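You operate a simulated robot arm through the tools that you are given. There is no shell and no other tool. Be economical: measure what you need, move in short steps, check, and stop when the job is done.

The job below is to be done with a simulated robot arm. You get a single attempt, and the scene is never put back.

## Task
Shut the plug board down: slider to START, link OFF, range HIGH, loose plug back in its hole.
Fine: slider before link, link OFF before the plug goes in, other plugs left in.

Only the result counts: the job must be done as asked and must still hold three seconds after the hand-in. Knocking over, shifting, dropping, spilling or breaking anything else fails it.

## Robot
A 7-joint arm with a two-finger parallel gripper, fixed in place. Base frame: the origin is at the foot of the arm, x ahead of it, y to its left, z up. Readings come in cm, rad, newtons and seconds.
With the tool pointing down near the work surface it reaches from about 24 to 68 cm from the base axis. Its first joint turns from -1.152 to 1.152 rad. Payload 2.4 kg.
Tool frame: the origin (TCP) lies between the finger pads and is the grasp point; the fingertips stand 3 cm ahead of it; z points along the fingers, y is the line along which they close. Largest opening 9.4 cm; finger width 2.8, thickness 1; the body of the gripper, 5 by 9.6 cm, starts 5.5 cm behind the TCP.
Orientation is told as [roll, pitch, yaw] about the base's x, y, z axes, in that order, counted from this pose: with the fingers straight down and closing along the base's y, the tool's x points along the base's -x, its y along +y and its z along -z.

## Interface
- The arm moves only by the tool play_rows. Its argument "increments" is a list of rows, each a list of 7 numbers: the gripper command, from -1 (fully open) to 1 (shut), values between in proportion, then the shift along the tool's x, y, z in units of 20 mm (1.0 is 20 mm), then the turn, a rotation vector about the tool's x, y, z in units of 4 degrees (1.0 is 4 degrees). In form: [[grip, tx, ty, tz, wx, wy, wz], ...]. A call has 1 to 12 rows; each row shifts and turns the commanded pose from where the row before left it, along the tool's axes as they then stand. A call with a number of a shift or a turn outside -1 to 1 is refused whole. Rows are played at 5 a second. More than 5 cm and 0.15 rad between two rows, or a gripper value outside its range, and nothing of the call is played. Where a pose cannot be reached the arm comes as near as it can. A force on the tool above 60 N (or 10 N above the force at the start of the call, whichever is more), or a blocked arm, ends the call early, and 0.2 s more pass. Each finger travels about 15.3 cm/s and halts on what it meets, pressing with about 25 N; the grip force reading is that of the motor and also rises with nothing between the fingers. The clock runs only during rows and for 0.2 s after the last one: add rows that do not move to give the fingers time. The reply holds the time, the measured pose of the TCP, the force on the tool along the base axes, the opening and the grip force, in the units named above and with some noise.
- Cameras (640 x 400 px; columns grow to the right, rows downward): "scene" is fixed at [2.74, 46.15, 145.06]; the picture's right is [-0.85, -0.52, 0.00], its down [-0.26, 0.42, -0.87] and it looks along [0.45, -0.74, -0.49] (base axes); focal length 351 px, centre (320, 200). "wrist" rides on the gripper at [7.6, 1.4, -10.2] in the tool frame; the picture's right is [-0.18, 0.98, 0.00], its down [-0.75, -0.14, -0.64] and it looks along [-0.63, -0.12, 0.77] (tool axes); focal length 243 px, centre (320, 200). There is no depth. A picture from a camera that has moved, and an enlarged one, comes with that camera's place and axes in the base frame and with its lens.
- snapshot(camera): a new picture of that camera. It takes no simulated time.
- close_up(camera, box): a new picture of the part [left, top, right, bottom] of that camera's present view, enlarged. It takes no simulated time.
- close_job(): hands the job in; it is judged then, once.

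Go step by step. Nothing tells you positions but the pictures and the camera data: compare them with the known pose of the tool, close in by small moves and look again before you grip or let go. The budget is 120 turns and 68 pictures, counting those below and the enlarged ones. Unless the task says otherwise, let go and move clear before handing in, and close with one line.

The tools are called after "Request:" by a JSON object that holds its "fn" and its "kwargs". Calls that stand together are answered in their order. play_rows: Moves the arm, as the interface text tells. Its arguments: {"type":"object","properties":{"increments":{"type":"array","items":{"type":"array","items":{"type":"number"}}}},"required":["increments"]} The other tools are called the same way: snapshot (camera) takes a picture; close_up (camera, box) takes an enlarged picture of a part of a camera's view; close_job () hands the job in.

At the start:

```text
clock: 0.0
eef_pos: [26.54, -24.81, 119.11]
tcp_rot: [-0.001, 0.002, 0.0]
ft_force: [0.1, 0.1, -0.6]
finger_gap: 9.42
grasp_force: 0.1
```

scene: 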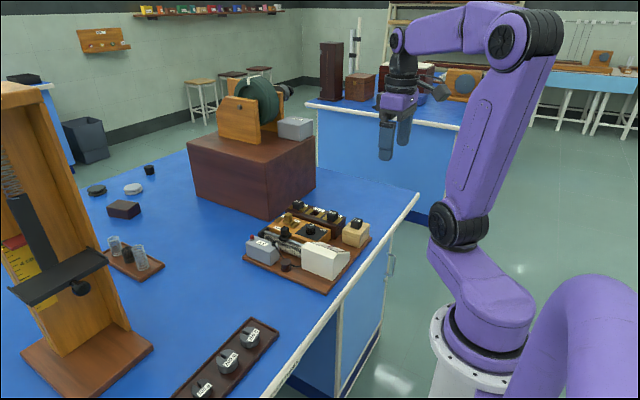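
wrist: 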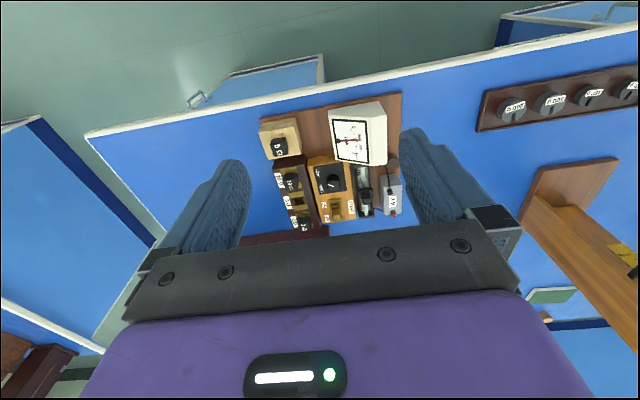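

I see a board with a meter, rheostat slider, plug box and a few knobs on the near corner of the blue table. I'll enlarge both views to identify the parts.

Request:
{"fn": "close_up", "kwargs": {"camera": "scene", "box": [230, 180, 390, 300]}}

Request:
{"fn": "close_up", "kwargs": {"camera": "wrist", "box": [240, 90, 420, 240]}}

```text
3.33 times, centred on (310, 240) of scene
camera zoom: at [2.74, 46.15, 145.06], right [-0.85, -0.52, 0.0], down [-0.26, 0.42, -0.87], along [0.45, -0.74, -0.49], focal length 1169 px, centre (353, 67)
```

zoom: 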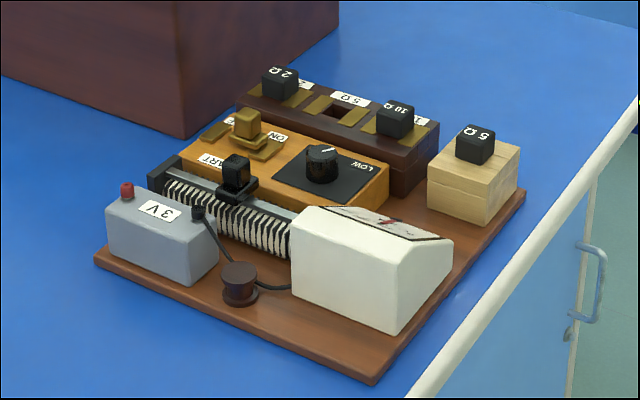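

```text
2.67 times, centred on (330, 165) of wrist
camera zoom: at [19.0, -23.4, 129.17], right [0.18, 0.98, 0.0], down [0.75, -0.14, 0.64], along [0.63, -0.12, -0.77], focal length 647 px, centre (293, 293)
```

zoom: 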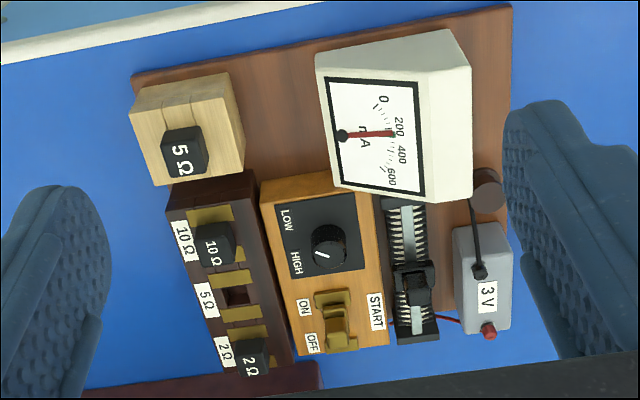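

The slider, brass link, range knob and the loose 5 Ω plug (in the pale block, with the empty hole in the dark box) are all visible. I'll bring the wrist camera closer to measure.

Request:
{"fn": "play_rows", "kwargs": {"increments": [[-1, -0.72, -0.14, 0.88, 0, 0, 0], [-1, -0.72, -0.14, 0.88, 0, 0, 0], [-1, -0.72, -0.14, 0.88, 0, 0, 0], [-1, -0.72, -0.14, 0.88, 0, 0, 0], [-1, -0.72, -0.14, 0.88, 0, 0, 0], [-1, -0.72, -0.14, 0.88, 0, 0, 0], [-1, -0.72, -0.14, 0.88, 0, 0, 0], [-1, -0.72, -0.14, 0.88, 0, 0, 0], [-1, 0, 0, 0, 0, 0, 0]]}}

Request:
{"fn": "snapshot", "kwargs": {"camera": "wrist"}}

```text
clock: 2.0
eef_pos: [38.04, -26.9, 104.91]
tcp_rot: [0.0, -0.001, -0.002]
ft_force: [-0.3, -1.3, -0.4]
finger_gap: 9.41
grasp_force: 0.0
```

```text
63 pictures are left
camera wrist: at [30.49, -25.63, 115.02], right [0.19, 0.98, 0.0], down [0.75, -0.14, 0.64], along [0.63, -0.12, -0.77], focal length 243 px, centre (320, 200)
```

wrist: 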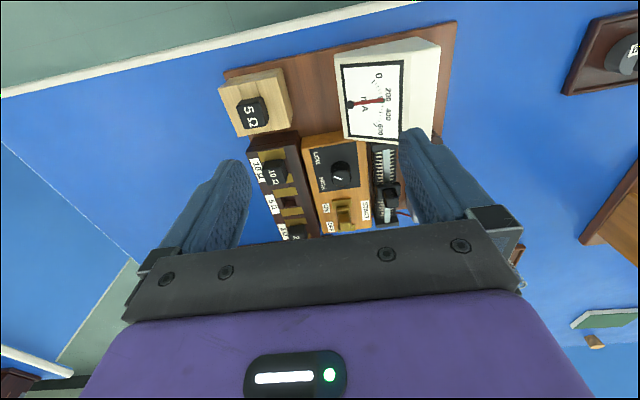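

Request:
{"fn": "close_up", "kwargs": {"camera": "wrist", "box": [220, 120, 420, 245]}}

Request:
{"fn": "close_up", "kwargs": {"camera": "scene", "box": [265, 195, 345, 245]}}

```text
3.20 times, centred on (320, 182) of wrist
camera zoom: at [30.49, -25.63, 115.02], right [0.19, 0.98, 0.0], down [0.75, -0.14, 0.64], along [0.63, -0.12, -0.77], focal length 776 px, centre (320, 256)
```

zoom: 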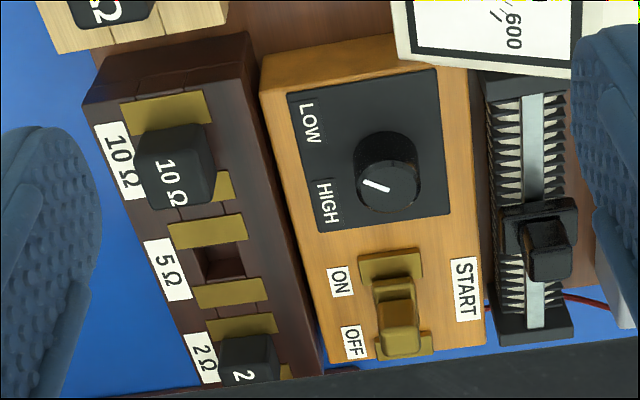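

```text
8.00 times, centred on (305, 220) of scene
camera zoom: at [2.74, 46.15, 145.06], right [-0.85, -0.52, 0.0], down [-0.26, 0.42, -0.87], along [0.45, -0.74, -0.49], focal length 2805 px, centre (440, 40)
```

zoom: 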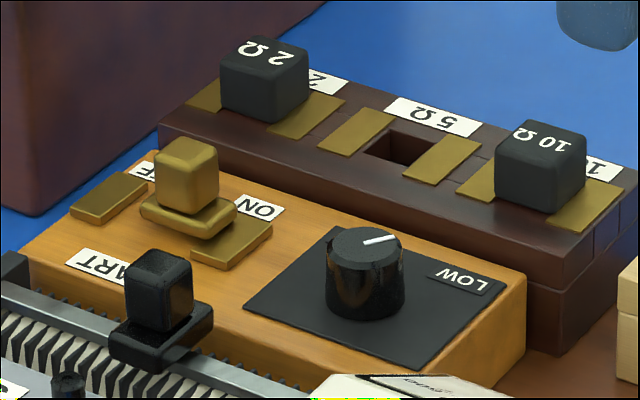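

The slider handle works out at about (54.6, -19.6, top 88.4), the link near (58.5, -26.9), the knob near (50.1, -26.3) and the loose plug near (39.2, -34.8). I'll start with the slider, going above it with partly closed fingers.

Request:
{"fn": "play_rows", "kwargs": {"increments": [[0.25, -0.92, 0.405, 0, 0, 0, 0], [0.25, -0.92, 0.405, 0, 0, 0, 0], [0.25, -0.92, 0.405, 0, 0, 0, 0], [0.25, -0.92, 0.405, 0, 0, 0, 0], [0.25, -0.92, 0.405, 0, 0, 0, 0], [0.25, -0.92, 0.405, 0, 0, 0, 0], [0.25, -0.92, 0.405, 0, 0, 0, 0], [0.25, -0.92, 0.405, 0, 0, 0, 0], [0.25, -0.92, 0.405, 0, 0, 0, 0], [0.25, 0, 0, 1, 0, 0, 0], [0.25, 0, 0, 1, 0, 0, 0], [0.25, 0, 0, 1, 0, 0, 0]]}}

Request:
{"fn": "play_rows", "kwargs": {"increments": [[0.25, 0, 0, 1, 0, 0, 0], [0.25, 0, 0, 1, 0, 0, 0], [0.25, 0, 0, 0, 0, 0, 0]]}}

Request:
{"fn": "snapshot", "kwargs": {"camera": "wrist"}}

Request:
{"fn": "close_up", "kwargs": {"camera": "scene", "box": [230, 180, 390, 300]}}

```text
clock: 4.6
eef_pos: [54.57, -19.72, 98.9]
tcp_rot: [0.0, 0.0, -0.002]
ft_force: [-0.2, 0.1, -0.1]
finger_gap: 3.52
grasp_force: 0.1
```

```text
clock: 5.4
eef_pos: [54.66, -19.69, 94.78]
tcp_rot: [-0.001, -0.002, 0.001]
ft_force: [-0.2, -0.5, -0.5]
finger_gap: 3.52
grasp_force: 0.0
```

```text
60 pictures are left
camera wrist: at [47.04, -18.34, 105.0], right [0.18, 0.98, 0.0], down [0.75, -0.14, 0.64], along [0.63, -0.12, -0.77], focal length 243 px, centre (320, 200)
```

wrist: 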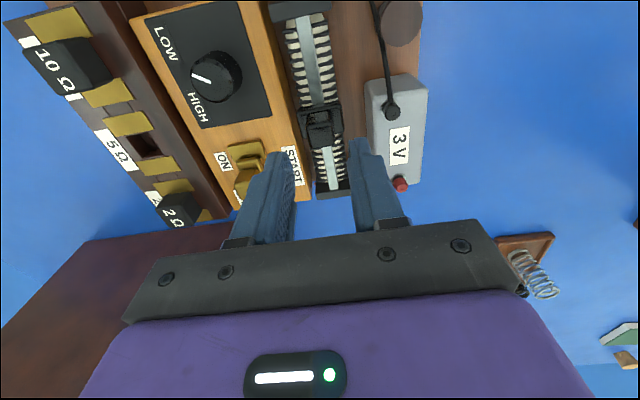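

```text
3.33 times, centred on (310, 240) of scene
camera zoom: at [2.74, 46.15, 145.06], right [-0.85, -0.52, 0.0], down [-0.26, 0.42, -0.87], along [0.45, -0.74, -0.49], focal length 1169 px, centre (353, 67)
```

zoom: 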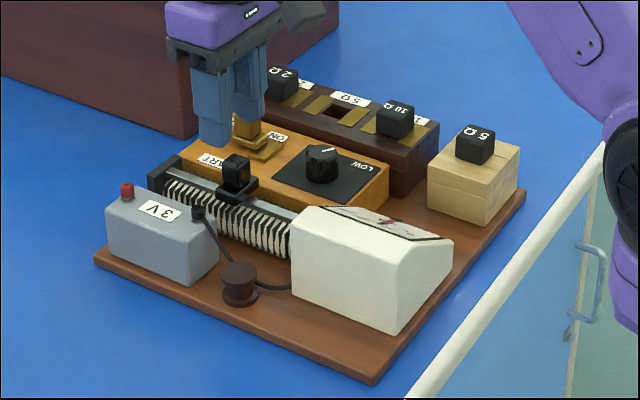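

The fingers are over the slider handle, which the new view puts at about (54.3, -19.6). I'll lower until the tips straddle its top, then check.

Request:
{"fn": "play_rows", "kwargs": {"increments": [[0.25, 0.1, 0, 0.75, 0, 0, 0], [0.25, 0, 0, 0.75, 0, 0, 0], [0.25, 0, 0, 0.75, 0, 0, 0], [0.25, 0, 0, 0, 0, 0, 0]]}}

Request:
{"fn": "close_up", "kwargs": {"camera": "scene", "box": [250, 195, 330, 245]}}

Request:
{"fn": "close_up", "kwargs": {"camera": "wrist", "box": [220, 100, 420, 225]}}

```text
clock: 6.4
eef_pos: [54.41, -19.79, 90.35]
tcp_rot: [-0.001, 0.0, 0.0]
ft_force: [0.1, -0.2, -0.6]
finger_gap: 3.54
grasp_force: 0.1
```

```text
8.00 times, centred on (290, 220) of scene
camera zoom: at [2.74, 46.15, 145.06], right [-0.85, -0.52, 0.0], down [-0.26, 0.42, -0.87], along [0.45, -0.74, -0.49], focal length 2805 px, centre (560, 40)
```

zoom: 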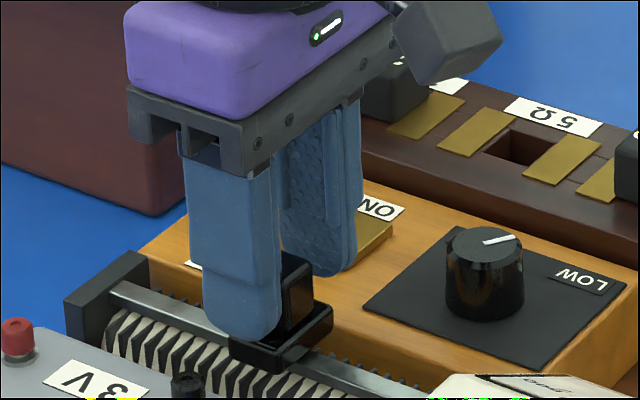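

```text
3.20 times, centred on (320, 162) of wrist
camera zoom: at [46.86, -18.4, 100.56], right [0.18, 0.98, 0.0], down [0.75, -0.14, 0.64], along [0.63, -0.12, -0.77], focal length 776 px, centre (320, 320)
```

zoom: 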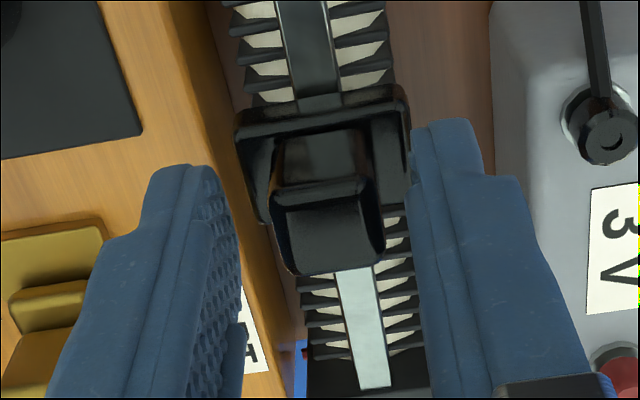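

The handle is between the pads. I'll close on it, then move +x in small steps.

Request:
{"fn": "play_rows", "kwargs": {"increments": [[1, 0, 0, 0, 0, 0, 0], [1, 0, 0, 0, 0, 0, 0], [1, 0, 0, 0, 0, 0, 0], [1, -0.25, 0, 0, 0, 0, 0], [1, -0.25, 0, 0, 0, 0, 0], [1, 0, 0, 0, 0, 0, 0]]}}

Request:
{"fn": "close_up", "kwargs": {"camera": "wrist", "box": [220, 100, 420, 225]}}

```text
clock: 7.8
eef_pos: [55.46, -19.65, 90.45]
tcp_rot: [-0.001, 0.001, 0.0]
ft_force: [-1.2, 11.2, -5.3]
finger_gap: 1.96
grasp_force: 44.9
```

```text
3.20 times, centred on (320, 162) of wrist
camera zoom: at [47.87, -18.28, 100.57], right [0.18, 0.98, 0.0], down [0.75, -0.14, 0.64], along [0.63, -0.12, -0.77], focal length 776 px, centre (320, 320)
```

zoom: 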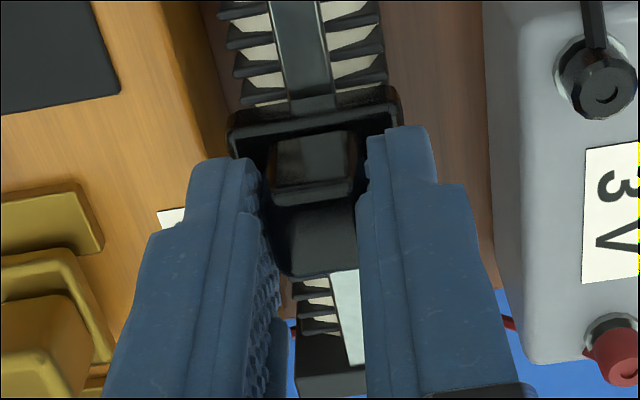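

The slider moves with the hand. I'll keep going toward the START end.

Request:
{"fn": "play_rows", "kwargs": {"increments": [[1, -0.2, 0.04, 0, 0, 0, 0], [1, -0.2, 0.03, 0, 0, 0, 0], [1, -0.2, 0, 0, 0, 0, 0], [1, -0.2, 0, 0, 0, 0, 0], [1, 0, 0, 0, 0, 0, 0]]}}

Request:
{"fn": "close_up", "kwargs": {"camera": "wrist", "box": [220, 100, 420, 225]}}

Request:
{"fn": "close_up", "kwargs": {"camera": "scene", "box": [250, 195, 330, 245]}}

```text
clock: 9.0
eef_pos: [56.97, -19.61, 90.41]
tcp_rot: [0.001, 0.001, -0.001]
ft_force: [-0.5, 4.3, -11.9]
finger_gap: 1.99
grasp_force: 44.7
```

```text
3.20 times, centred on (320, 162) of wrist
camera zoom: at [49.45, -18.26, 100.57], right [0.19, 0.98, 0.0], down [0.75, -0.14, 0.64], along [0.63, -0.12, -0.77], focal length 776 px, centre (320, 320)
```

zoom: 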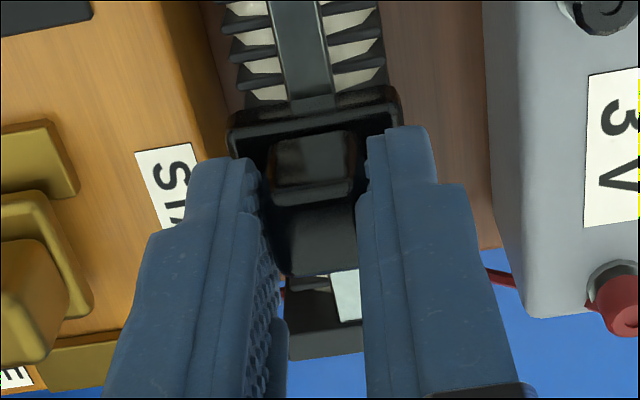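

```text
8.00 times, centred on (290, 220) of scene
camera zoom: at [2.76, 46.16, 145.06], right [-0.85, -0.52, 0.0], down [-0.26, 0.42, -0.87], along [0.45, -0.74, -0.49], focal length 2805 px, centre (560, 40)
```

zoom: 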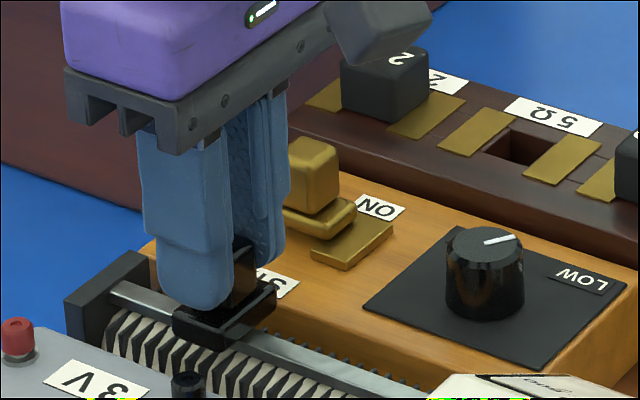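

Still travelling freely, with a bit more to go. I'll ease down slightly and continue to the stop.

Request:
{"fn": "play_rows", "kwargs": {"increments": [[1, -0.15, 0, 0.03, 0, 0, 0], [1, -0.15, 0, 0.03, 0, 0, 0], [1, -0.15, 0, 0, 0, 0, 0], [1, 0, 0, 0, 0, 0, 0]]}}

Request:
{"fn": "play_rows", "kwargs": {"increments": [[1, -0.15, 0, 0, 0, 0, 0], [1, -0.15, 0, 0, 0, 0, 0], [1, 0, 0, 0, 0, 0, 0]]}}

Request:
{"fn": "close_up", "kwargs": {"camera": "wrist", "box": [220, 100, 420, 225]}}

Request:
{"fn": "close_up", "kwargs": {"camera": "scene", "box": [250, 195, 330, 245]}}

```text
clock: 10.0
eef_pos: [57.99, -19.73, 90.41]
tcp_rot: [0.001, -0.002, -0.002]
ft_force: [-0.6, 2.5, 8.0]
finger_gap: 1.97
grasp_force: 45.1
```

```text
clock: 10.8
eef_pos: [58.7, -19.66, 90.39]
tcp_rot: [-0.003, -0.005, 0.001]
ft_force: [-1.7, 1.4, 13.8]
finger_gap: 1.98
grasp_force: 45.1
```

```text
3.20 times, centred on (320, 162) of wrist
camera zoom: at [50.99, -18.25, 100.53], right [0.18, 0.98, 0.0], down [0.75, -0.14, 0.64], along [0.63, -0.12, -0.76], focal length 776 px, centre (320, 320)
```

zoom: 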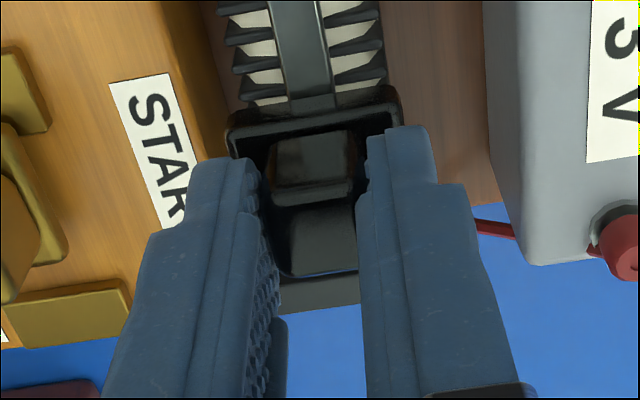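

```text
8.00 times, centred on (290, 220) of scene
camera zoom: at [2.71, 46.16, 145.05], right [-0.85, -0.52, 0.0], down [-0.26, 0.42, -0.87], along [0.45, -0.74, -0.49], focal length 2805 px, centre (560, 40)
```

zoom: 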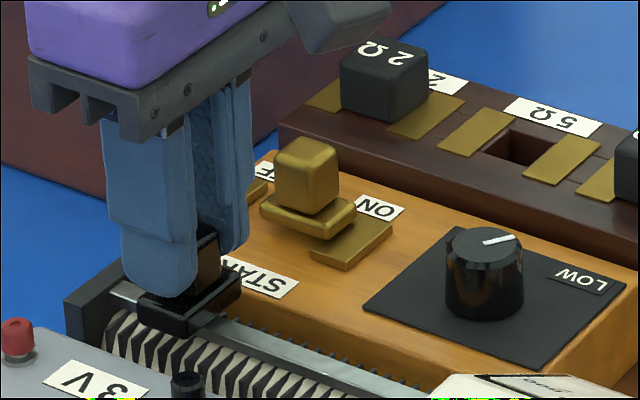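

Nearly at the end block. I'll take a few more small steps with a slight lift to relieve the vertical force.

Request:
{"fn": "play_rows", "kwargs": {"increments": [[1, -0.12, 0, -0.03, 0, 0, 0], [1, -0.12, 0, 0, 0, 0, 0], [1, -0.12, 0, 0, 0, 0, 0], [1, 0, 0, 0, 0, 0, 0]]}}

Request:
{"fn": "play_rows", "kwargs": {"increments": [[1, -0.12, 0, 0, 0, 0, 0], [1, -0.12, 0, 0, 0, 0, 0], [1, 0, 0, 0, 0, 0, 0]]}}

Request:
{"fn": "close_up", "kwargs": {"camera": "scene", "box": [250, 195, 330, 245]}}

```text
clock: 11.8
eef_pos: [59.36, -19.62, 90.37]
tcp_rot: [0.0, -0.001, -0.002]
ft_force: [-0.2, -0.9, 3.7]
finger_gap: 1.99
grasp_force: 44.7
```

```text
clock: 12.6
eef_pos: [59.73, -19.67, 90.38]
tcp_rot: [0.0, 0.001, -0.002]
ft_force: [-1.1, -1.7, 2.2]
finger_gap: 1.99
grasp_force: 45.5
```

```text
8.00 times, centred on (290, 220) of scene
camera zoom: at [2.73, 46.15, 145.06], right [-0.85, -0.52, 0.0], down [-0.26, 0.42, -0.87], along [0.45, -0.74, -0.49], focal length 2805 px, centre (560, 40)
```

zoom: 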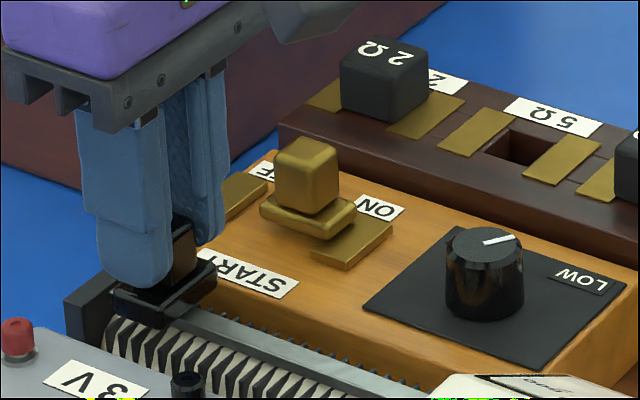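

The carriage is close to the end block but hasn't hit a stop. I'll push a little more.

Request:
{"fn": "play_rows", "kwargs": {"increments": [[1, -0.12, 0, 0, 0, 0, 0], [1, -0.12, 0, 0, 0, 0, 0], [1, 0, 0, 0, 0, 0, 0]]}}

Request:
{"fn": "play_rows", "kwargs": {"increments": [[1, -0.12, 0, 0, 0, 0, 0], [1, -0.12, 0, 0, 0, 0, 0], [1, 0, 0, 0, 0, 0, 0]]}}

Request:
{"fn": "close_up", "kwargs": {"camera": "scene", "box": [250, 195, 330, 245]}}

```text
clock: 13.4
eef_pos: [60.21, -19.62, 90.42]
tcp_rot: [0.0, -0.001, -0.002]
ft_force: [-1.4, -2.7, 3.1]
finger_gap: 1.99
grasp_force: 44.2
```

```text
clock: 14.2
eef_pos: [60.76, -19.59, 90.34]
tcp_rot: [-0.001, 0.002, 0.0]
ft_force: [-2.4, -3.7, 6.8]
finger_gap: 1.98
grasp_force: 45.2
```

```text
8.00 times, centred on (290, 220) of scene
camera zoom: at [2.72, 46.15, 145.06], right [-0.85, -0.52, 0.0], down [-0.26, 0.42, -0.87], along [0.45, -0.74, -0.49], focal length 2805 px, centre (560, 40)
```

zoom: 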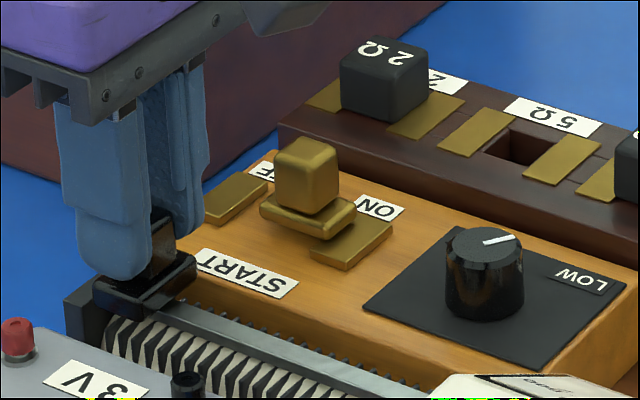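

The carriage is almost at the end block. One more small push to feel for the stop.

Request:
{"fn": "play_rows", "kwargs": {"increments": [[1, -0.12, 0, 0, 0, 0, 0], [1, -0.12, 0, 0, 0, 0, 0], [1, 0, 0, 0, 0, 0, 0]]}}

Request:
{"fn": "close_up", "kwargs": {"camera": "scene", "box": [250, 195, 330, 245]}}

Request:
{"fn": "close_up", "kwargs": {"camera": "wrist", "box": [220, 100, 420, 225]}}

```text
clock: 15.0
eef_pos: [61.01, -19.55, 90.49]
tcp_rot: [0.001, 0.007, -0.002]
ft_force: [-27.6, -0.7, 19.3]
finger_gap: 1.94
grasp_force: 45.1
```

```text
8.00 times, centred on (290, 220) of scene
camera zoom: at [2.62, 46.17, 145.05], right [-0.85, -0.52, 0.0], down [-0.25, 0.42, -0.87], along [0.45, -0.74, -0.49], focal length 2805 px, centre (560, 40)
```

zoom: 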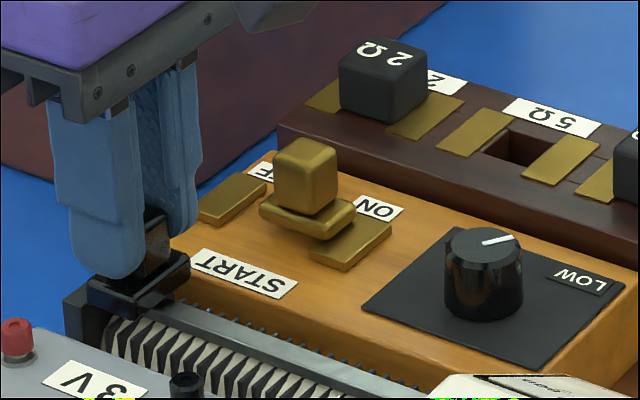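

```text
3.20 times, centred on (320, 162) of wrist
camera zoom: at [53.44, -18.27, 100.6], right [0.19, 0.98, 0.0], down [0.76, -0.14, 0.64], along [0.63, -0.12, -0.77], focal length 776 px, centre (320, 320)
```

zoom: 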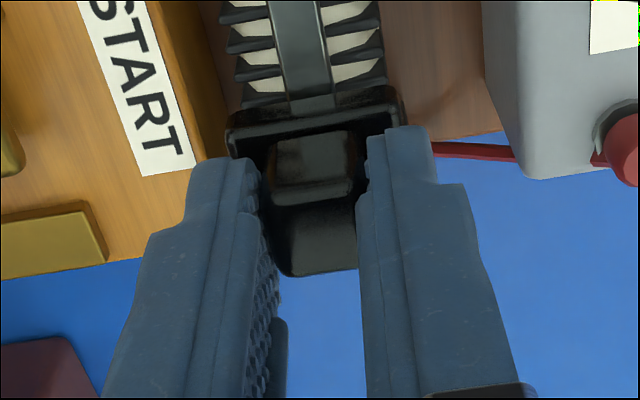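

The slider hit its stop (27 N) and the board did not shift. I'll relax, release, rise, and move over toward the link.

Request:
{"fn": "play_rows", "kwargs": {"increments": [[1, 0.08, 0, 0, 0, 0, 0], [0.25, 0, 0, 0, 0, 0, 0], [0.25, 0, 0, 0, 0, 0, 0], [0.25, 0, 0, -0.5, 0, 0, 0], [0.25, 0, 0, -1, 0, 0, 0], [0.25, 0, 0, -1, 0, 0, 0], [0.25, 0.6, -0.8, 0, 0, 0, 0], [0.25, 0.6, -0.9, 0, 0, 0, 0], [0.25, 0.3, -0.9, 0, 0, 0, 0], [0.25, 0.3, -0.9, 0, 0, 0, 0], [0.25, 0, 0, 0, 0, 0, 0]]}}

Request:
{"fn": "snapshot", "kwargs": {"camera": "wrist"}}

Request:
{"fn": "close_up", "kwargs": {"camera": "scene", "box": [230, 180, 390, 300]}}

```text
clock: 17.4
eef_pos: [57.58, -26.62, 95.37]
tcp_rot: [-0.001, 0.0, -0.001]
ft_force: [-0.1, 0.3, -0.3]
finger_gap: 3.52
grasp_force: 0.0
```

```text
47 pictures are left
camera wrist: at [49.88, -25.31, 105.51], right [0.18, 0.98, 0.0], down [0.75, -0.14, 0.64], along [0.63, -0.12, -0.77], focal length 243 px, centre (320, 200)
```

wrist: 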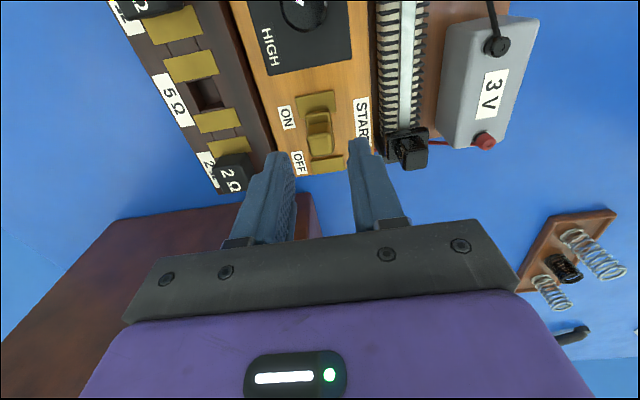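

```text
3.33 times, centred on (310, 240) of scene
camera zoom: at [2.74, 46.15, 145.06], right [-0.85, -0.52, 0.0], down [-0.26, 0.42, -0.87], along [0.45, -0.74, -0.49], focal length 1169 px, centre (353, 67)
```

zoom: 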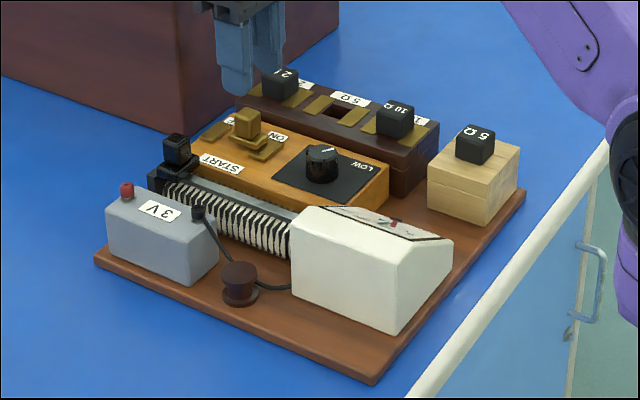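

The slider sits at the START end. Now a closer look at the link and its rest pads.

Request:
{"fn": "close_up", "kwargs": {"camera": "wrist", "box": [265, 75, 385, 185]}}

Request:
{"fn": "close_up", "kwargs": {"camera": "scene", "box": [275, 200, 315, 225]}}

```text
3.64 times, centred on (325, 130) of wrist
camera zoom: at [49.88, -25.31, 105.51], right [0.18, 0.98, 0.0], down [0.75, -0.14, 0.64], along [0.63, -0.12, -0.77], focal length 882 px, centre (302, 454)
```

zoom: 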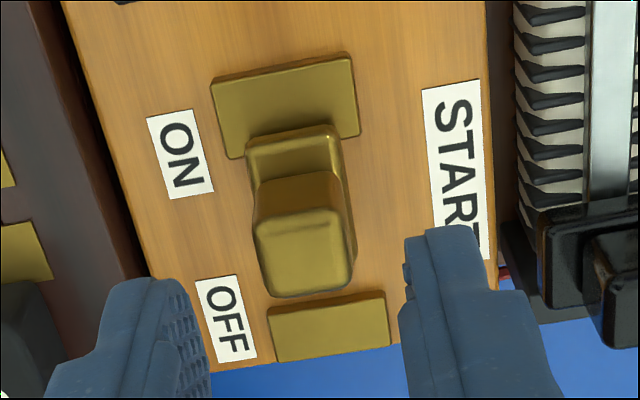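

```text
16.00 times, centred on (295, 212) of scene
camera zoom: at [2.74, 46.15, 145.06], right [-0.85, -0.52, 0.0], down [-0.26, 0.42, -0.87], along [0.45, -0.74, -0.49], focal length 5610 px, centre (720, 0)
```

zoom: 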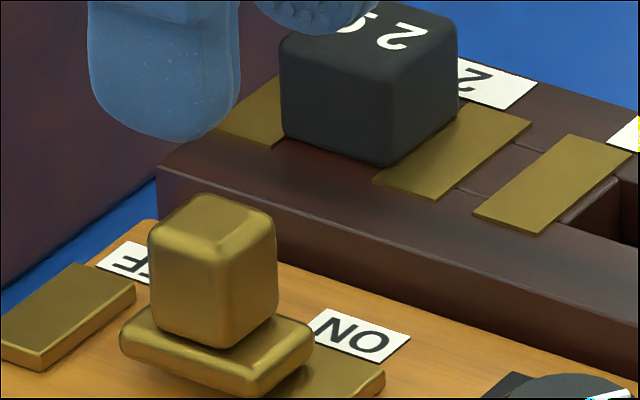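

The link is a brass block with a square grip at about (58.5, -26.9), on the ON side, so it should slide +x to the OFF pad. I'll lower onto it and grip.

Request:
{"fn": "play_rows", "kwargs": {"increments": [[0.25, -0.42, -0.12, 0.65, 0, 0, 0], [0.25, 0, 0, 0.65, 0, 0, 0], [0.25, 0, 0, 0.65, 0, 0, 0], [0.25, 0, 0, 0.6, 0, 0, 0], [0.25, 0, 0, 0, 0, 0, 0]]}}

Request:
{"fn": "close_up", "kwargs": {"camera": "wrist", "box": [220, 100, 420, 225]}}

Request:
{"fn": "close_up", "kwargs": {"camera": "scene", "box": [250, 190, 330, 240]}}

```text
clock: 18.6
eef_pos: [58.32, -26.85, 90.28]
tcp_rot: [-0.002, -0.001, 0.0]
ft_force: [-0.8, 0.4, -0.1]
finger_gap: 3.54
grasp_force: 0.2
```

```text
3.20 times, centred on (320, 162) of wrist
camera zoom: at [50.71, -25.5, 100.4], right [0.18, 0.98, 0.0], down [0.75, -0.14, 0.64], along [0.63, -0.12, -0.77], focal length 776 px, centre (320, 320)
```

zoom: 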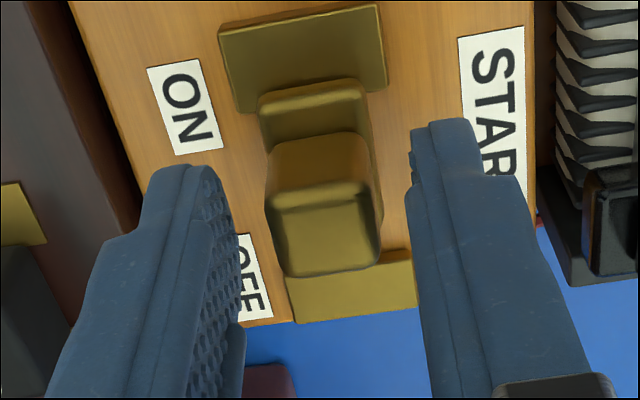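

```text
8.00 times, centred on (290, 215) of scene
camera zoom: at [2.74, 46.15, 145.06], right [-0.85, -0.52, 0.0], down [-0.26, 0.42, -0.87], along [0.45, -0.74, -0.49], focal length 2805 px, centre (560, 80)
```

zoom: 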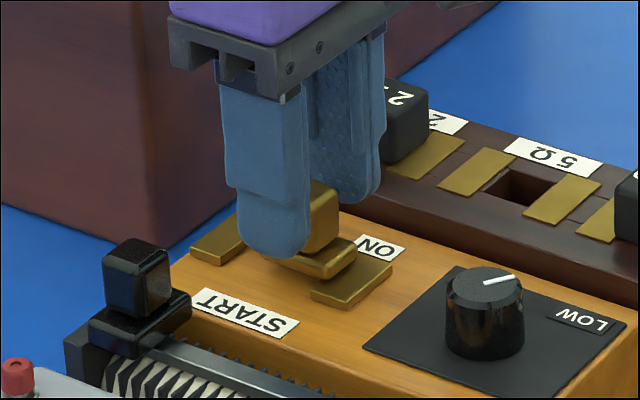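

The grip is centred between the pads. I'll close and try a small +x slide.

Request:
{"fn": "play_rows", "kwargs": {"increments": [[1, 0, 0, 0, 0, 0, 0], [1, 0, 0, 0, 0, 0, 0], [1, 0, 0, 0, 0, 0, 0], [1, -0.12, 0, 0, 0, 0, 0], [1, -0.12, 0, 0, 0, 0, 0], [1, 0, 0, 0, 0, 0, 0]]}}

Request:
{"fn": "close_up", "kwargs": {"camera": "wrist", "box": [220, 100, 420, 225]}}

```text
clock: 20.0
eef_pos: [58.75, -26.86, 90.15]
tcp_rot: [0.0, -0.001, 0.001]
ft_force: [-1.9, 2.3, -4.4]
finger_gap: 1.98
grasp_force: 45.0
```

```text
3.20 times, centred on (320, 162) of wrist
camera zoom: at [51.16, -25.47, 100.4], right [0.18, 0.98, 0.0], down [0.75, -0.14, 0.64], along [0.63, -0.12, -0.77], focal length 776 px, centre (320, 320)
```

zoom: 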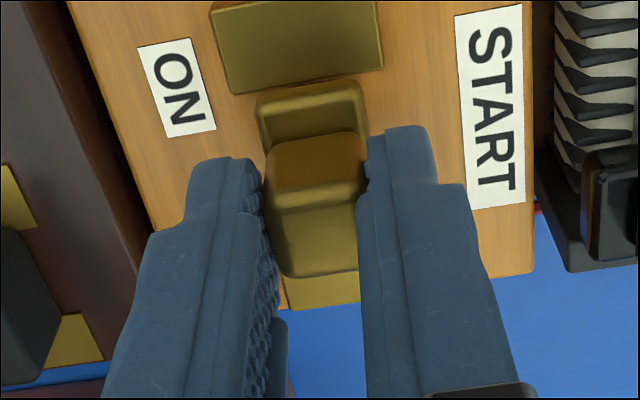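

The link slides. I'll continue in small steps and watch the x force.

Request:
{"fn": "play_rows", "kwargs": {"increments": [[1, -0.12, 0, 0, 0, 0, 0], [1, -0.12, 0, 0, 0, 0, 0], [1, -0.12, 0, 0, 0, 0, 0], [1, 0, 0, 0, 0, 0, 0]]}}

Request:
{"fn": "play_rows", "kwargs": {"increments": [[1, -0.12, 0, 0, 0, 0, 0], [1, -0.12, 0, 0, 0, 0, 0], [1, 0, 0, 0, 0, 0, 0]]}}

Request:
{"fn": "close_up", "kwargs": {"camera": "wrist", "box": [220, 100, 420, 225]}}

Request:
{"fn": "close_up", "kwargs": {"camera": "scene", "box": [250, 190, 330, 240]}}

```text
clock: 21.0
eef_pos: [59.5, -26.82, 90.31]
tcp_rot: [-0.001, 0.001, 0.0]
ft_force: [0.0, 2.3, -10.6]
finger_gap: 2.0
grasp_force: 45.2
```

```text
clock: 21.8
eef_pos: [59.97, -26.84, 90.2]
tcp_rot: [-0.001, 0.002, 0.0]
ft_force: [-0.7, 2.6, -7.2]
finger_gap: 1.97
grasp_force: 45.2
```

```text
3.20 times, centred on (320, 162) of wrist
camera zoom: at [52.38, -25.46, 100.41], right [0.18, 0.98, 0.0], down [0.75, -0.14, 0.64], along [0.63, -0.12, -0.77], focal length 776 px, centre (320, 320)
```

zoom: 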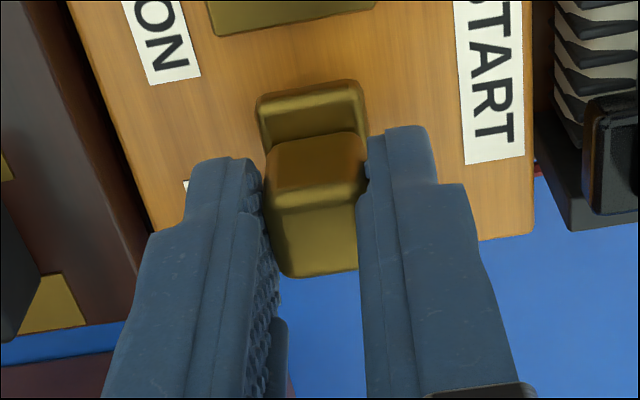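

```text
8.00 times, centred on (290, 215) of scene
camera zoom: at [2.75, 46.15, 145.06], right [-0.85, -0.52, 0.0], down [-0.26, 0.42, -0.87], along [0.45, -0.74, -0.49], focal length 2805 px, centre (560, 80)
```

zoom: 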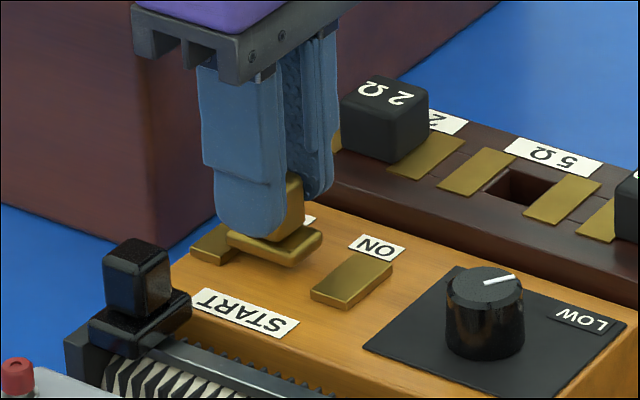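

It is moving onto the OFF pad. I'll keep going to the stop.

Request:
{"fn": "play_rows", "kwargs": {"increments": [[1, -0.12, 0, 0, 0, 0, 0], [1, -0.12, 0, 0, 0, 0, 0], [1, 0, 0, 0, 0, 0, 0]]}}

Request:
{"fn": "play_rows", "kwargs": {"increments": [[1, -0.12, 0, 0, 0, 0, 0], [1, -0.06, 0, 0, 0, 0, 0], [1, 0, 0, 0, 0, 0, 0]]}}

Request:
{"fn": "close_up", "kwargs": {"camera": "scene", "box": [250, 190, 330, 240]}}

```text
clock: 22.6
eef_pos: [60.36, -26.88, 90.36]
tcp_rot: [0.0, 0.001, 0.0]
ft_force: [-0.7, 2.0, -3.9]
finger_gap: 1.98
grasp_force: 44.6
```

```text
clock: 23.4
eef_pos: [60.86, -26.77, 90.35]
tcp_rot: [0.001, 0.001, 0.0]
ft_force: [-0.4, 0.6, -2.7]
finger_gap: 1.97
grasp_force: 45.2
```

```text
8.00 times, centred on (290, 215) of scene
camera zoom: at [2.74, 46.15, 145.06], right [-0.85, -0.52, 0.0], down [-0.26, 0.42, -0.87], along [0.45, -0.74, -0.49], focal length 2805 px, centre (560, 80)
```

zoom: 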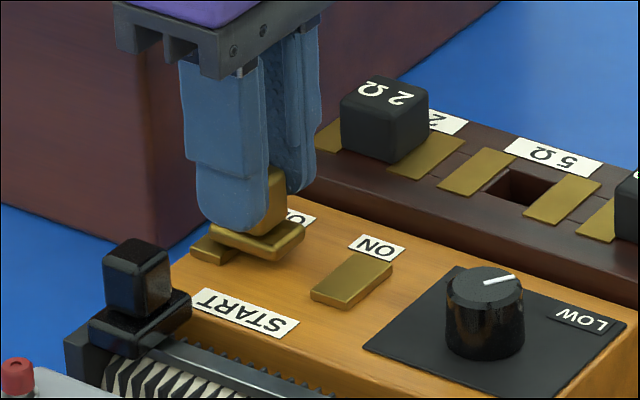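

It now overlaps the OFF pad. I'll feel for the end stop.

Request:
{"fn": "play_rows", "kwargs": {"increments": [[1, -0.1, 0, 0, 0, 0, 0], [1, -0.1, 0, 0, 0, 0, 0], [1, 0, 0, 0, 0, 0, 0]]}}

Request:
{"fn": "play_rows", "kwargs": {"increments": [[1, -0.1, 0, 0, 0, 0, 0], [1, 0, 0, 0, 0, 0, 0]]}}

Request:
{"fn": "close_up", "kwargs": {"camera": "scene", "box": [250, 190, 330, 240]}}

```text
clock: 24.2
eef_pos: [61.22, -26.81, 90.32]
tcp_rot: [0.003, 0.001, -0.001]
ft_force: [-0.8, 2.5, -3.8]
finger_gap: 2.0
grasp_force: 44.6
```

```text
clock: 24.8
eef_pos: [61.28, -26.87, 90.3]
tcp_rot: [0.001, 0.003, -0.002]
ft_force: [-13.8, 5.4, -2.2]
finger_gap: 1.96
grasp_force: 45.2
```

```text
8.00 times, centred on (290, 215) of scene
camera zoom: at [2.7, 46.16, 145.05], right [-0.85, -0.52, 0.0], down [-0.26, 0.42, -0.87], along [0.45, -0.74, -0.49], focal length 2805 px, centre (560, 80)
```

zoom: 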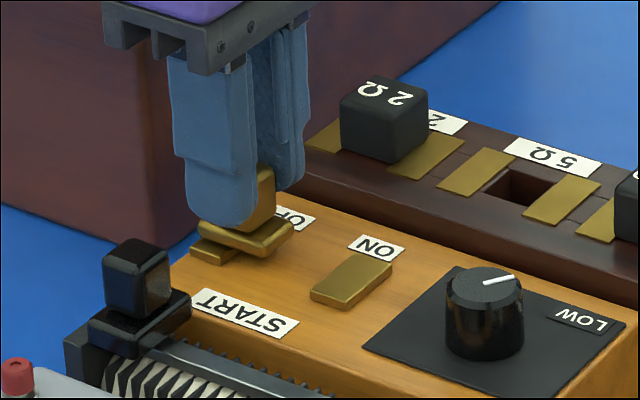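

The link hit its stop on the OFF side. I'll release, rise and go above the range knob.

Request:
{"fn": "play_rows", "kwargs": {"increments": [[1, 0.05, 0, 0, 0, 0, 0], [0.25, 0, 0, 0, 0, 0, 0], [0.25, 0, 0, 0, 0, 0, 0], [0.25, 0, 0, -0.5, 0, 0, 0], [0.1, 0, 0, -1, 0, 0, 0], [0, 0, 0, -1, 0, 0, 0], [0, 0.8, 0.05, 0, 0, 0, 0], [0, 1, 0.05, 0, 0, 0, 0], [0, 1, 0.05, 0, 0, 0, 0], [0, 1, 0.05, 0, 0, 0, 0], [0, 1, 0.05, 0, 0, 0, 0], [0, 0.75, 0.05, 0, 0, 0, 0]]}}

Request:
{"fn": "snapshot", "kwargs": {"camera": "wrist"}}

Request:
{"fn": "close_up", "kwargs": {"camera": "scene", "box": [230, 180, 390, 300]}}

```text
clock: 27.4
eef_pos: [50.18, -26.27, 95.29]
tcp_rot: [0.001, -0.001, -0.001]
ft_force: [-0.2, -0.3, 0.1]
finger_gap: 4.7
grasp_force: 0.2
```

```text
36 pictures are left
camera wrist: at [42.59, -24.88, 105.45], right [0.18, 0.98, 0.0], down [0.75, -0.14, 0.64], along [0.63, -0.12, -0.77], focal length 243 px, centre (320, 200)
```

wrist: 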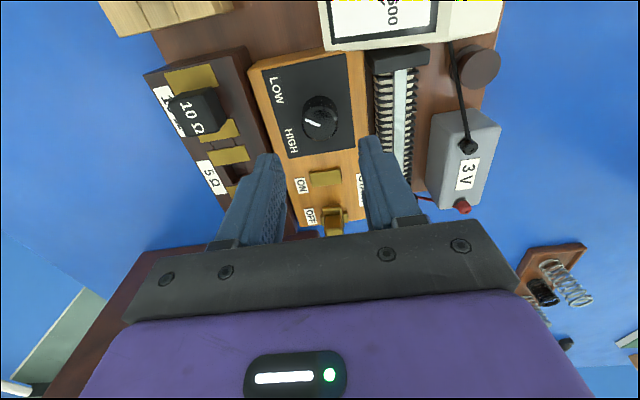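

```text
3.33 times, centred on (310, 240) of scene
camera zoom: at [2.74, 46.15, 145.06], right [-0.85, -0.52, 0.0], down [-0.26, 0.42, -0.87], along [0.45, -0.74, -0.49], focal length 1169 px, centre (353, 67)
```

zoom: 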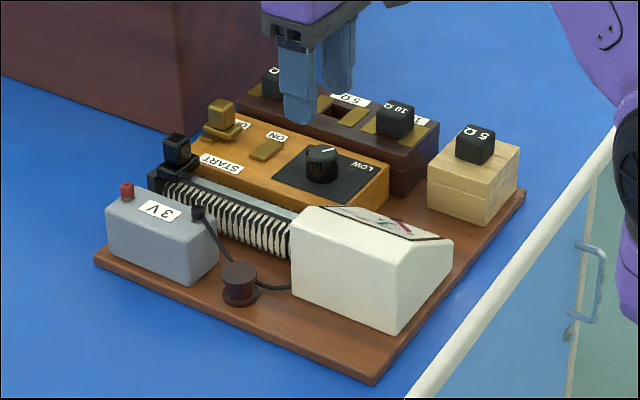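

The link is OFF. The knob centre is about (49.9, -26.2), and its pointer is on LOW. I'll pre-turn the hand -36°, lower to straddle the knob and check.

Request:
{"fn": "play_rows", "kwargs": {"increments": [[0, 0.13, 0.03, 0, 0, 0, 0], [0, 0, 0, 0, 0, 0, 1], [0, 0, 0, 0, 0, 0, 1], [0, 0, 0, 0, 0, 0, 1], [0, 0, 0, 0, 0, 0, 1], [0, 0, 0, 0, 0, 0, 1], [0, 0, 0, 0, 0, 0, 1], [0, 0, 0, 0.8, 0, 0, 1], [0, 0, 0, 0.8, 0, 0, 1], [0, 0, 0, 0.8, 0, 0, 1], [0, 0, 0, 0.5, 0, 0, 0], [0, 0, 0, 0, 0, 0, 0]]}}

Request:
{"fn": "close_up", "kwargs": {"camera": "wrist", "box": [220, 100, 420, 225]}}

Request:
{"fn": "close_up", "kwargs": {"camera": "scene", "box": [270, 195, 350, 245]}}

```text
clock: 30.0
eef_pos: [50.11, -26.33, 89.45]
tcp_rot: [0.0, -0.001, -0.628]
ft_force: [0.0, -0.4, 0.3]
finger_gap: 4.7
grasp_force: 0.0
```

```text
3.20 times, centred on (320, 162) of wrist
camera zoom: at [44.7, -20.64, 99.65], right [0.73, 0.69, 0.0], down [0.53, -0.56, 0.64], along [0.44, -0.47, -0.77], focal length 776 px, centre (320, 320)
```

zoom: 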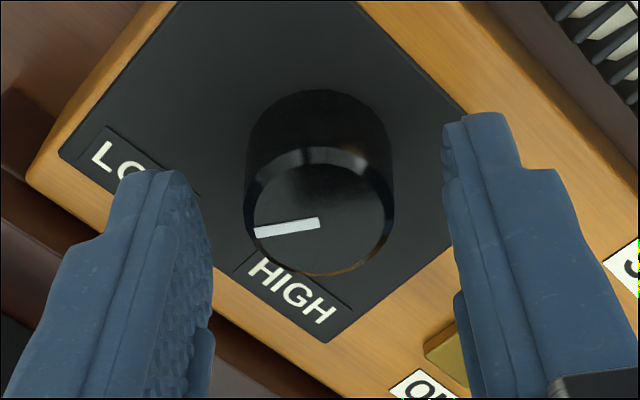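

```text
8.00 times, centred on (310, 220) of scene
camera zoom: at [2.74, 46.15, 145.06], right [-0.85, -0.52, 0.0], down [-0.26, 0.42, -0.87], along [0.45, -0.74, -0.49], focal length 2805 px, centre (400, 40)
```

zoom: 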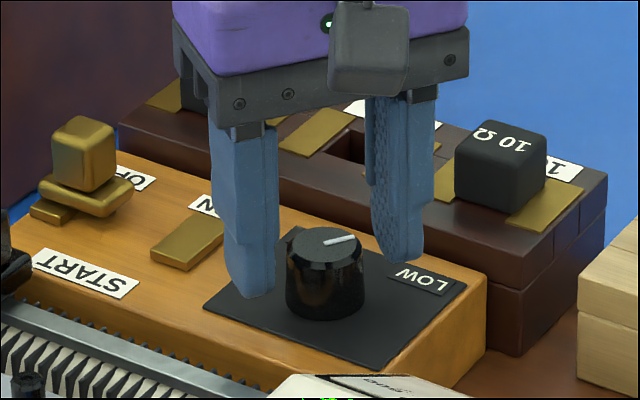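

The knob is centred between the pads. I'll lower 4 mm, close and turn it counterclockwise (from above) toward HIGH.

Request:
{"fn": "play_rows", "kwargs": {"increments": [[0, 0, 0, 0.2, 0, 0, 0], [1, 0, 0, 0, 0, 0, 0], [1, 0, 0, 0, 0, 0, 0], [1, 0, 0, 0, 0, 0, 0], [1, 0, 0, 0, 0, 0, -1], [1, 0, 0, 0, 0, 0, -1], [1, 0, 0, 0, 0, 0, -1], [1, 0, 0, 0, 0, 0, 0]]}}

Request:
{"fn": "close_up", "kwargs": {"camera": "wrist", "box": [220, 100, 420, 225]}}

```text
clock: 31.8
eef_pos: [49.98, -26.24, 89.03]
tcp_rot: [0.002, -0.003, -0.418]
ft_force: [0.6, -1.7, 5.7]
finger_gap: 2.94
grasp_force: 45.3
```

```text
3.20 times, centred on (320, 162) of wrist
camera zoom: at [43.58, -21.88, 99.26], right [0.57, 0.82, 0.0], down [0.63, -0.44, 0.64], along [0.53, -0.36, -0.77], focal length 776 px, centre (320, 320)
```

zoom: 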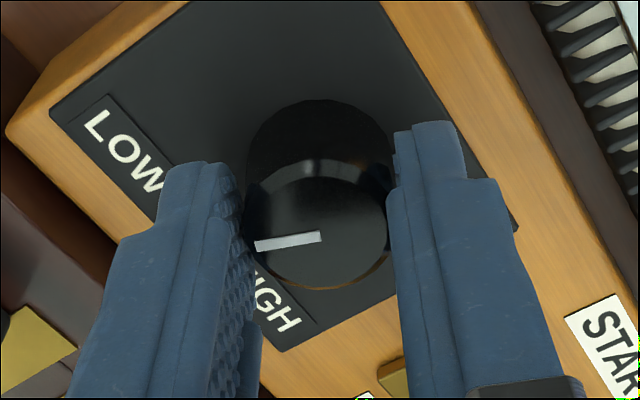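

The knob turns with the hand. I'll keep turning.

Request:
{"fn": "play_rows", "kwargs": {"increments": [[1, 0, 0, 0, 0, 0, -1], [1, 0, 0, 0, 0, 0, -1], [1, 0, 0, 0, 0, 0, -1], [1, 0, 0, 0, 0, 0, -1], [1, 0, 0, 0, 0, 0, -1], [1, 0, 0, 0, 0, 0, -1], [1, 0, 0, 0, 0, 0, -1], [1, 0, 0, 0, 0, 0, -1], [1, 0, 0, 0, 0, 0, -1], [1, 0, 0, 0, 0, 0, -1], [1, 0, 0, 0, 0, 0, -1], [1, 0, 0, 0, 0, 0, 0]]}}

Request:
{"fn": "close_up", "kwargs": {"camera": "wrist", "box": [220, 100, 420, 225]}}

```text
clock: 34.4
eef_pos: [49.98, -26.31, 89.11]
tcp_rot: [-0.002, -0.001, 0.348]
ft_force: [-0.6, -8.1, 12.0]
finger_gap: 2.96
grasp_force: 45.2
```

```text
3.20 times, centred on (320, 162) of wrist
camera zoom: at [42.31, -27.56, 99.25], right [-0.16, 0.99, 0.0], down [0.76, 0.13, 0.64], along [0.63, 0.1, -0.77], focal length 776 px, centre (320, 320)
```

zoom: 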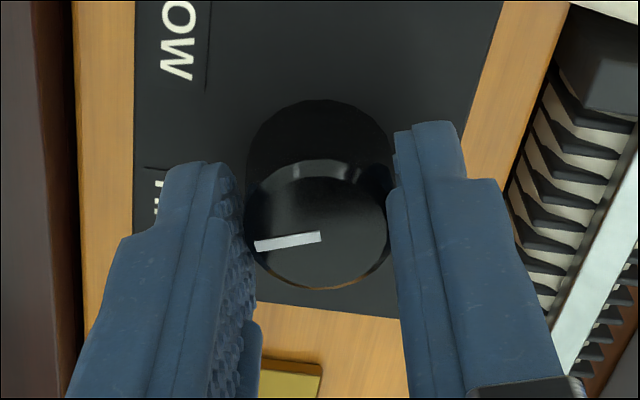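

The pointer is about 24° past -y now. I'll turn on while watching for slip against a stop.

Request:
{"fn": "play_rows", "kwargs": {"increments": [[1, 0, 0, 0, 0, 0, -1], [1, 0, 0, 0, 0, 0, -1], [1, 0, 0, 0, 0, 0, -1], [1, 0, 0, 0, 0, 0, 0]]}}

Request:
{"fn": "close_up", "kwargs": {"camera": "wrist", "box": [220, 100, 420, 225]}}

```text
clock: 35.4
eef_pos: [49.94, -26.2, 89.23]
tcp_rot: [-0.002, 0.001, 0.558]
ft_force: [-1.1, -9.9, 14.5]
finger_gap: 2.94
grasp_force: 44.4
```

```text
3.20 times, centred on (320, 162) of wrist
camera zoom: at [42.75, -29.12, 99.25], right [-0.36, 0.93, 0.0], down [0.71, 0.28, 0.64], along [0.6, 0.23, -0.77], focal length 776 px, centre (320, 320)
```

zoom: 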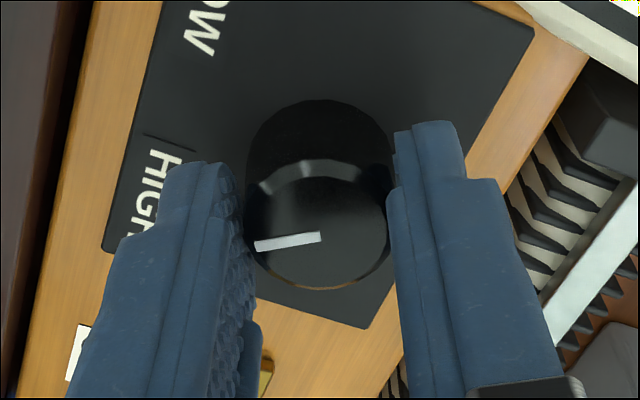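

Pointer is about 36° toward HIGH, with no stop yet. A bit more, in small steps.

Request:
{"fn": "play_rows", "kwargs": {"increments": [[1, 0, 0, 0, 0, 0, -0.7], [1, 0, 0, 0, 0, 0, -0.7], [1, 0, 0, 0, 0, 0, 0]]}}

Request:
{"fn": "close_up", "kwargs": {"camera": "wrist", "box": [220, 100, 420, 225]}}

Request:
{"fn": "close_up", "kwargs": {"camera": "scene", "box": [270, 195, 350, 245]}}

```text
clock: 36.2
eef_pos: [49.94, -26.32, 88.93]
tcp_rot: [-0.002, -0.002, 0.654]
ft_force: [2.5, -12.9, 13.7]
finger_gap: 2.95
grasp_force: 44.8
```

```text
3.20 times, centred on (320, 162) of wrist
camera zoom: at [43.04, -29.8, 99.24], right [-0.45, 0.89, 0.0], down [0.68, 0.35, 0.64], along [0.57, 0.29, -0.77], focal length 776 px, centre (320, 320)
```

zoom: 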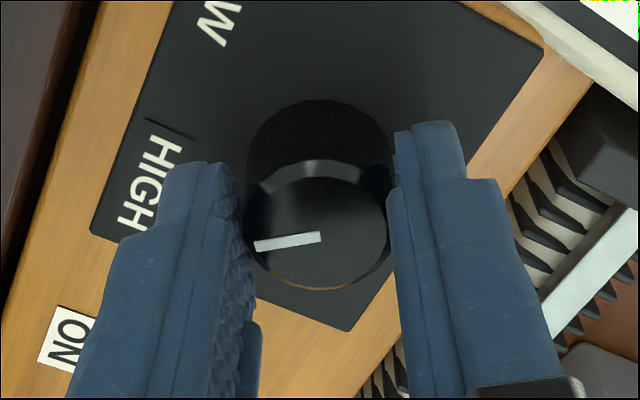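

```text
8.00 times, centred on (310, 220) of scene
camera zoom: at [2.72, 46.13, 145.07], right [-0.85, -0.52, 0.0], down [-0.26, 0.42, -0.87], along [0.45, -0.74, -0.49], focal length 2805 px, centre (400, 40)
```

zoom: 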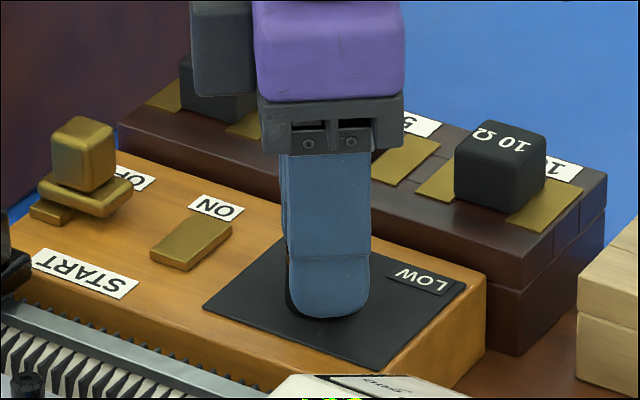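

By my estimate the pointer is at about 38° and the HIGH label lies at roughly 35–40°. One more 4° step will show whether there is a stop.

Request:
{"fn": "play_rows", "kwargs": {"increments": [[1, 0, 0, 0, 0, 0, -0.5], [1, 0, 0, 0, 0, 0, -0.5], [1, 0, 0, 0, 0, 0, 0]]}}

Request:
{"fn": "close_up", "kwargs": {"camera": "wrist", "box": [220, 100, 420, 225]}}

```text
clock: 37.0
eef_pos: [50.05, -26.2, 89.02]
tcp_rot: [-0.004, 0.0, 0.724]
ft_force: [6.1, -15.1, 5.3]
finger_gap: 2.95
grasp_force: 45.3
```

```text
3.20 times, centred on (320, 162) of wrist
camera zoom: at [43.3, -30.3, 99.22], right [-0.51, 0.86, 0.0], down [0.66, 0.39, 0.64], along [0.55, 0.33, -0.77], focal length 776 px, centre (320, 320)
```

zoom: 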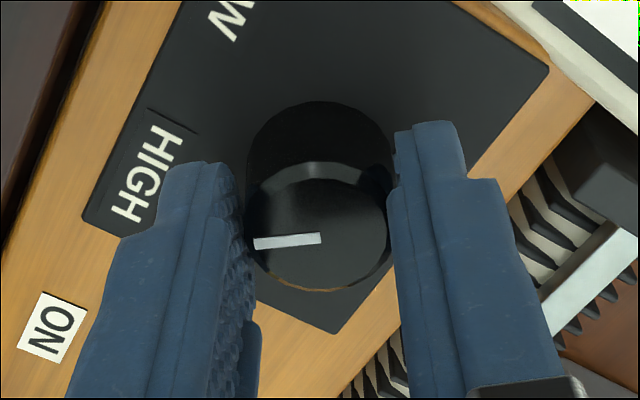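

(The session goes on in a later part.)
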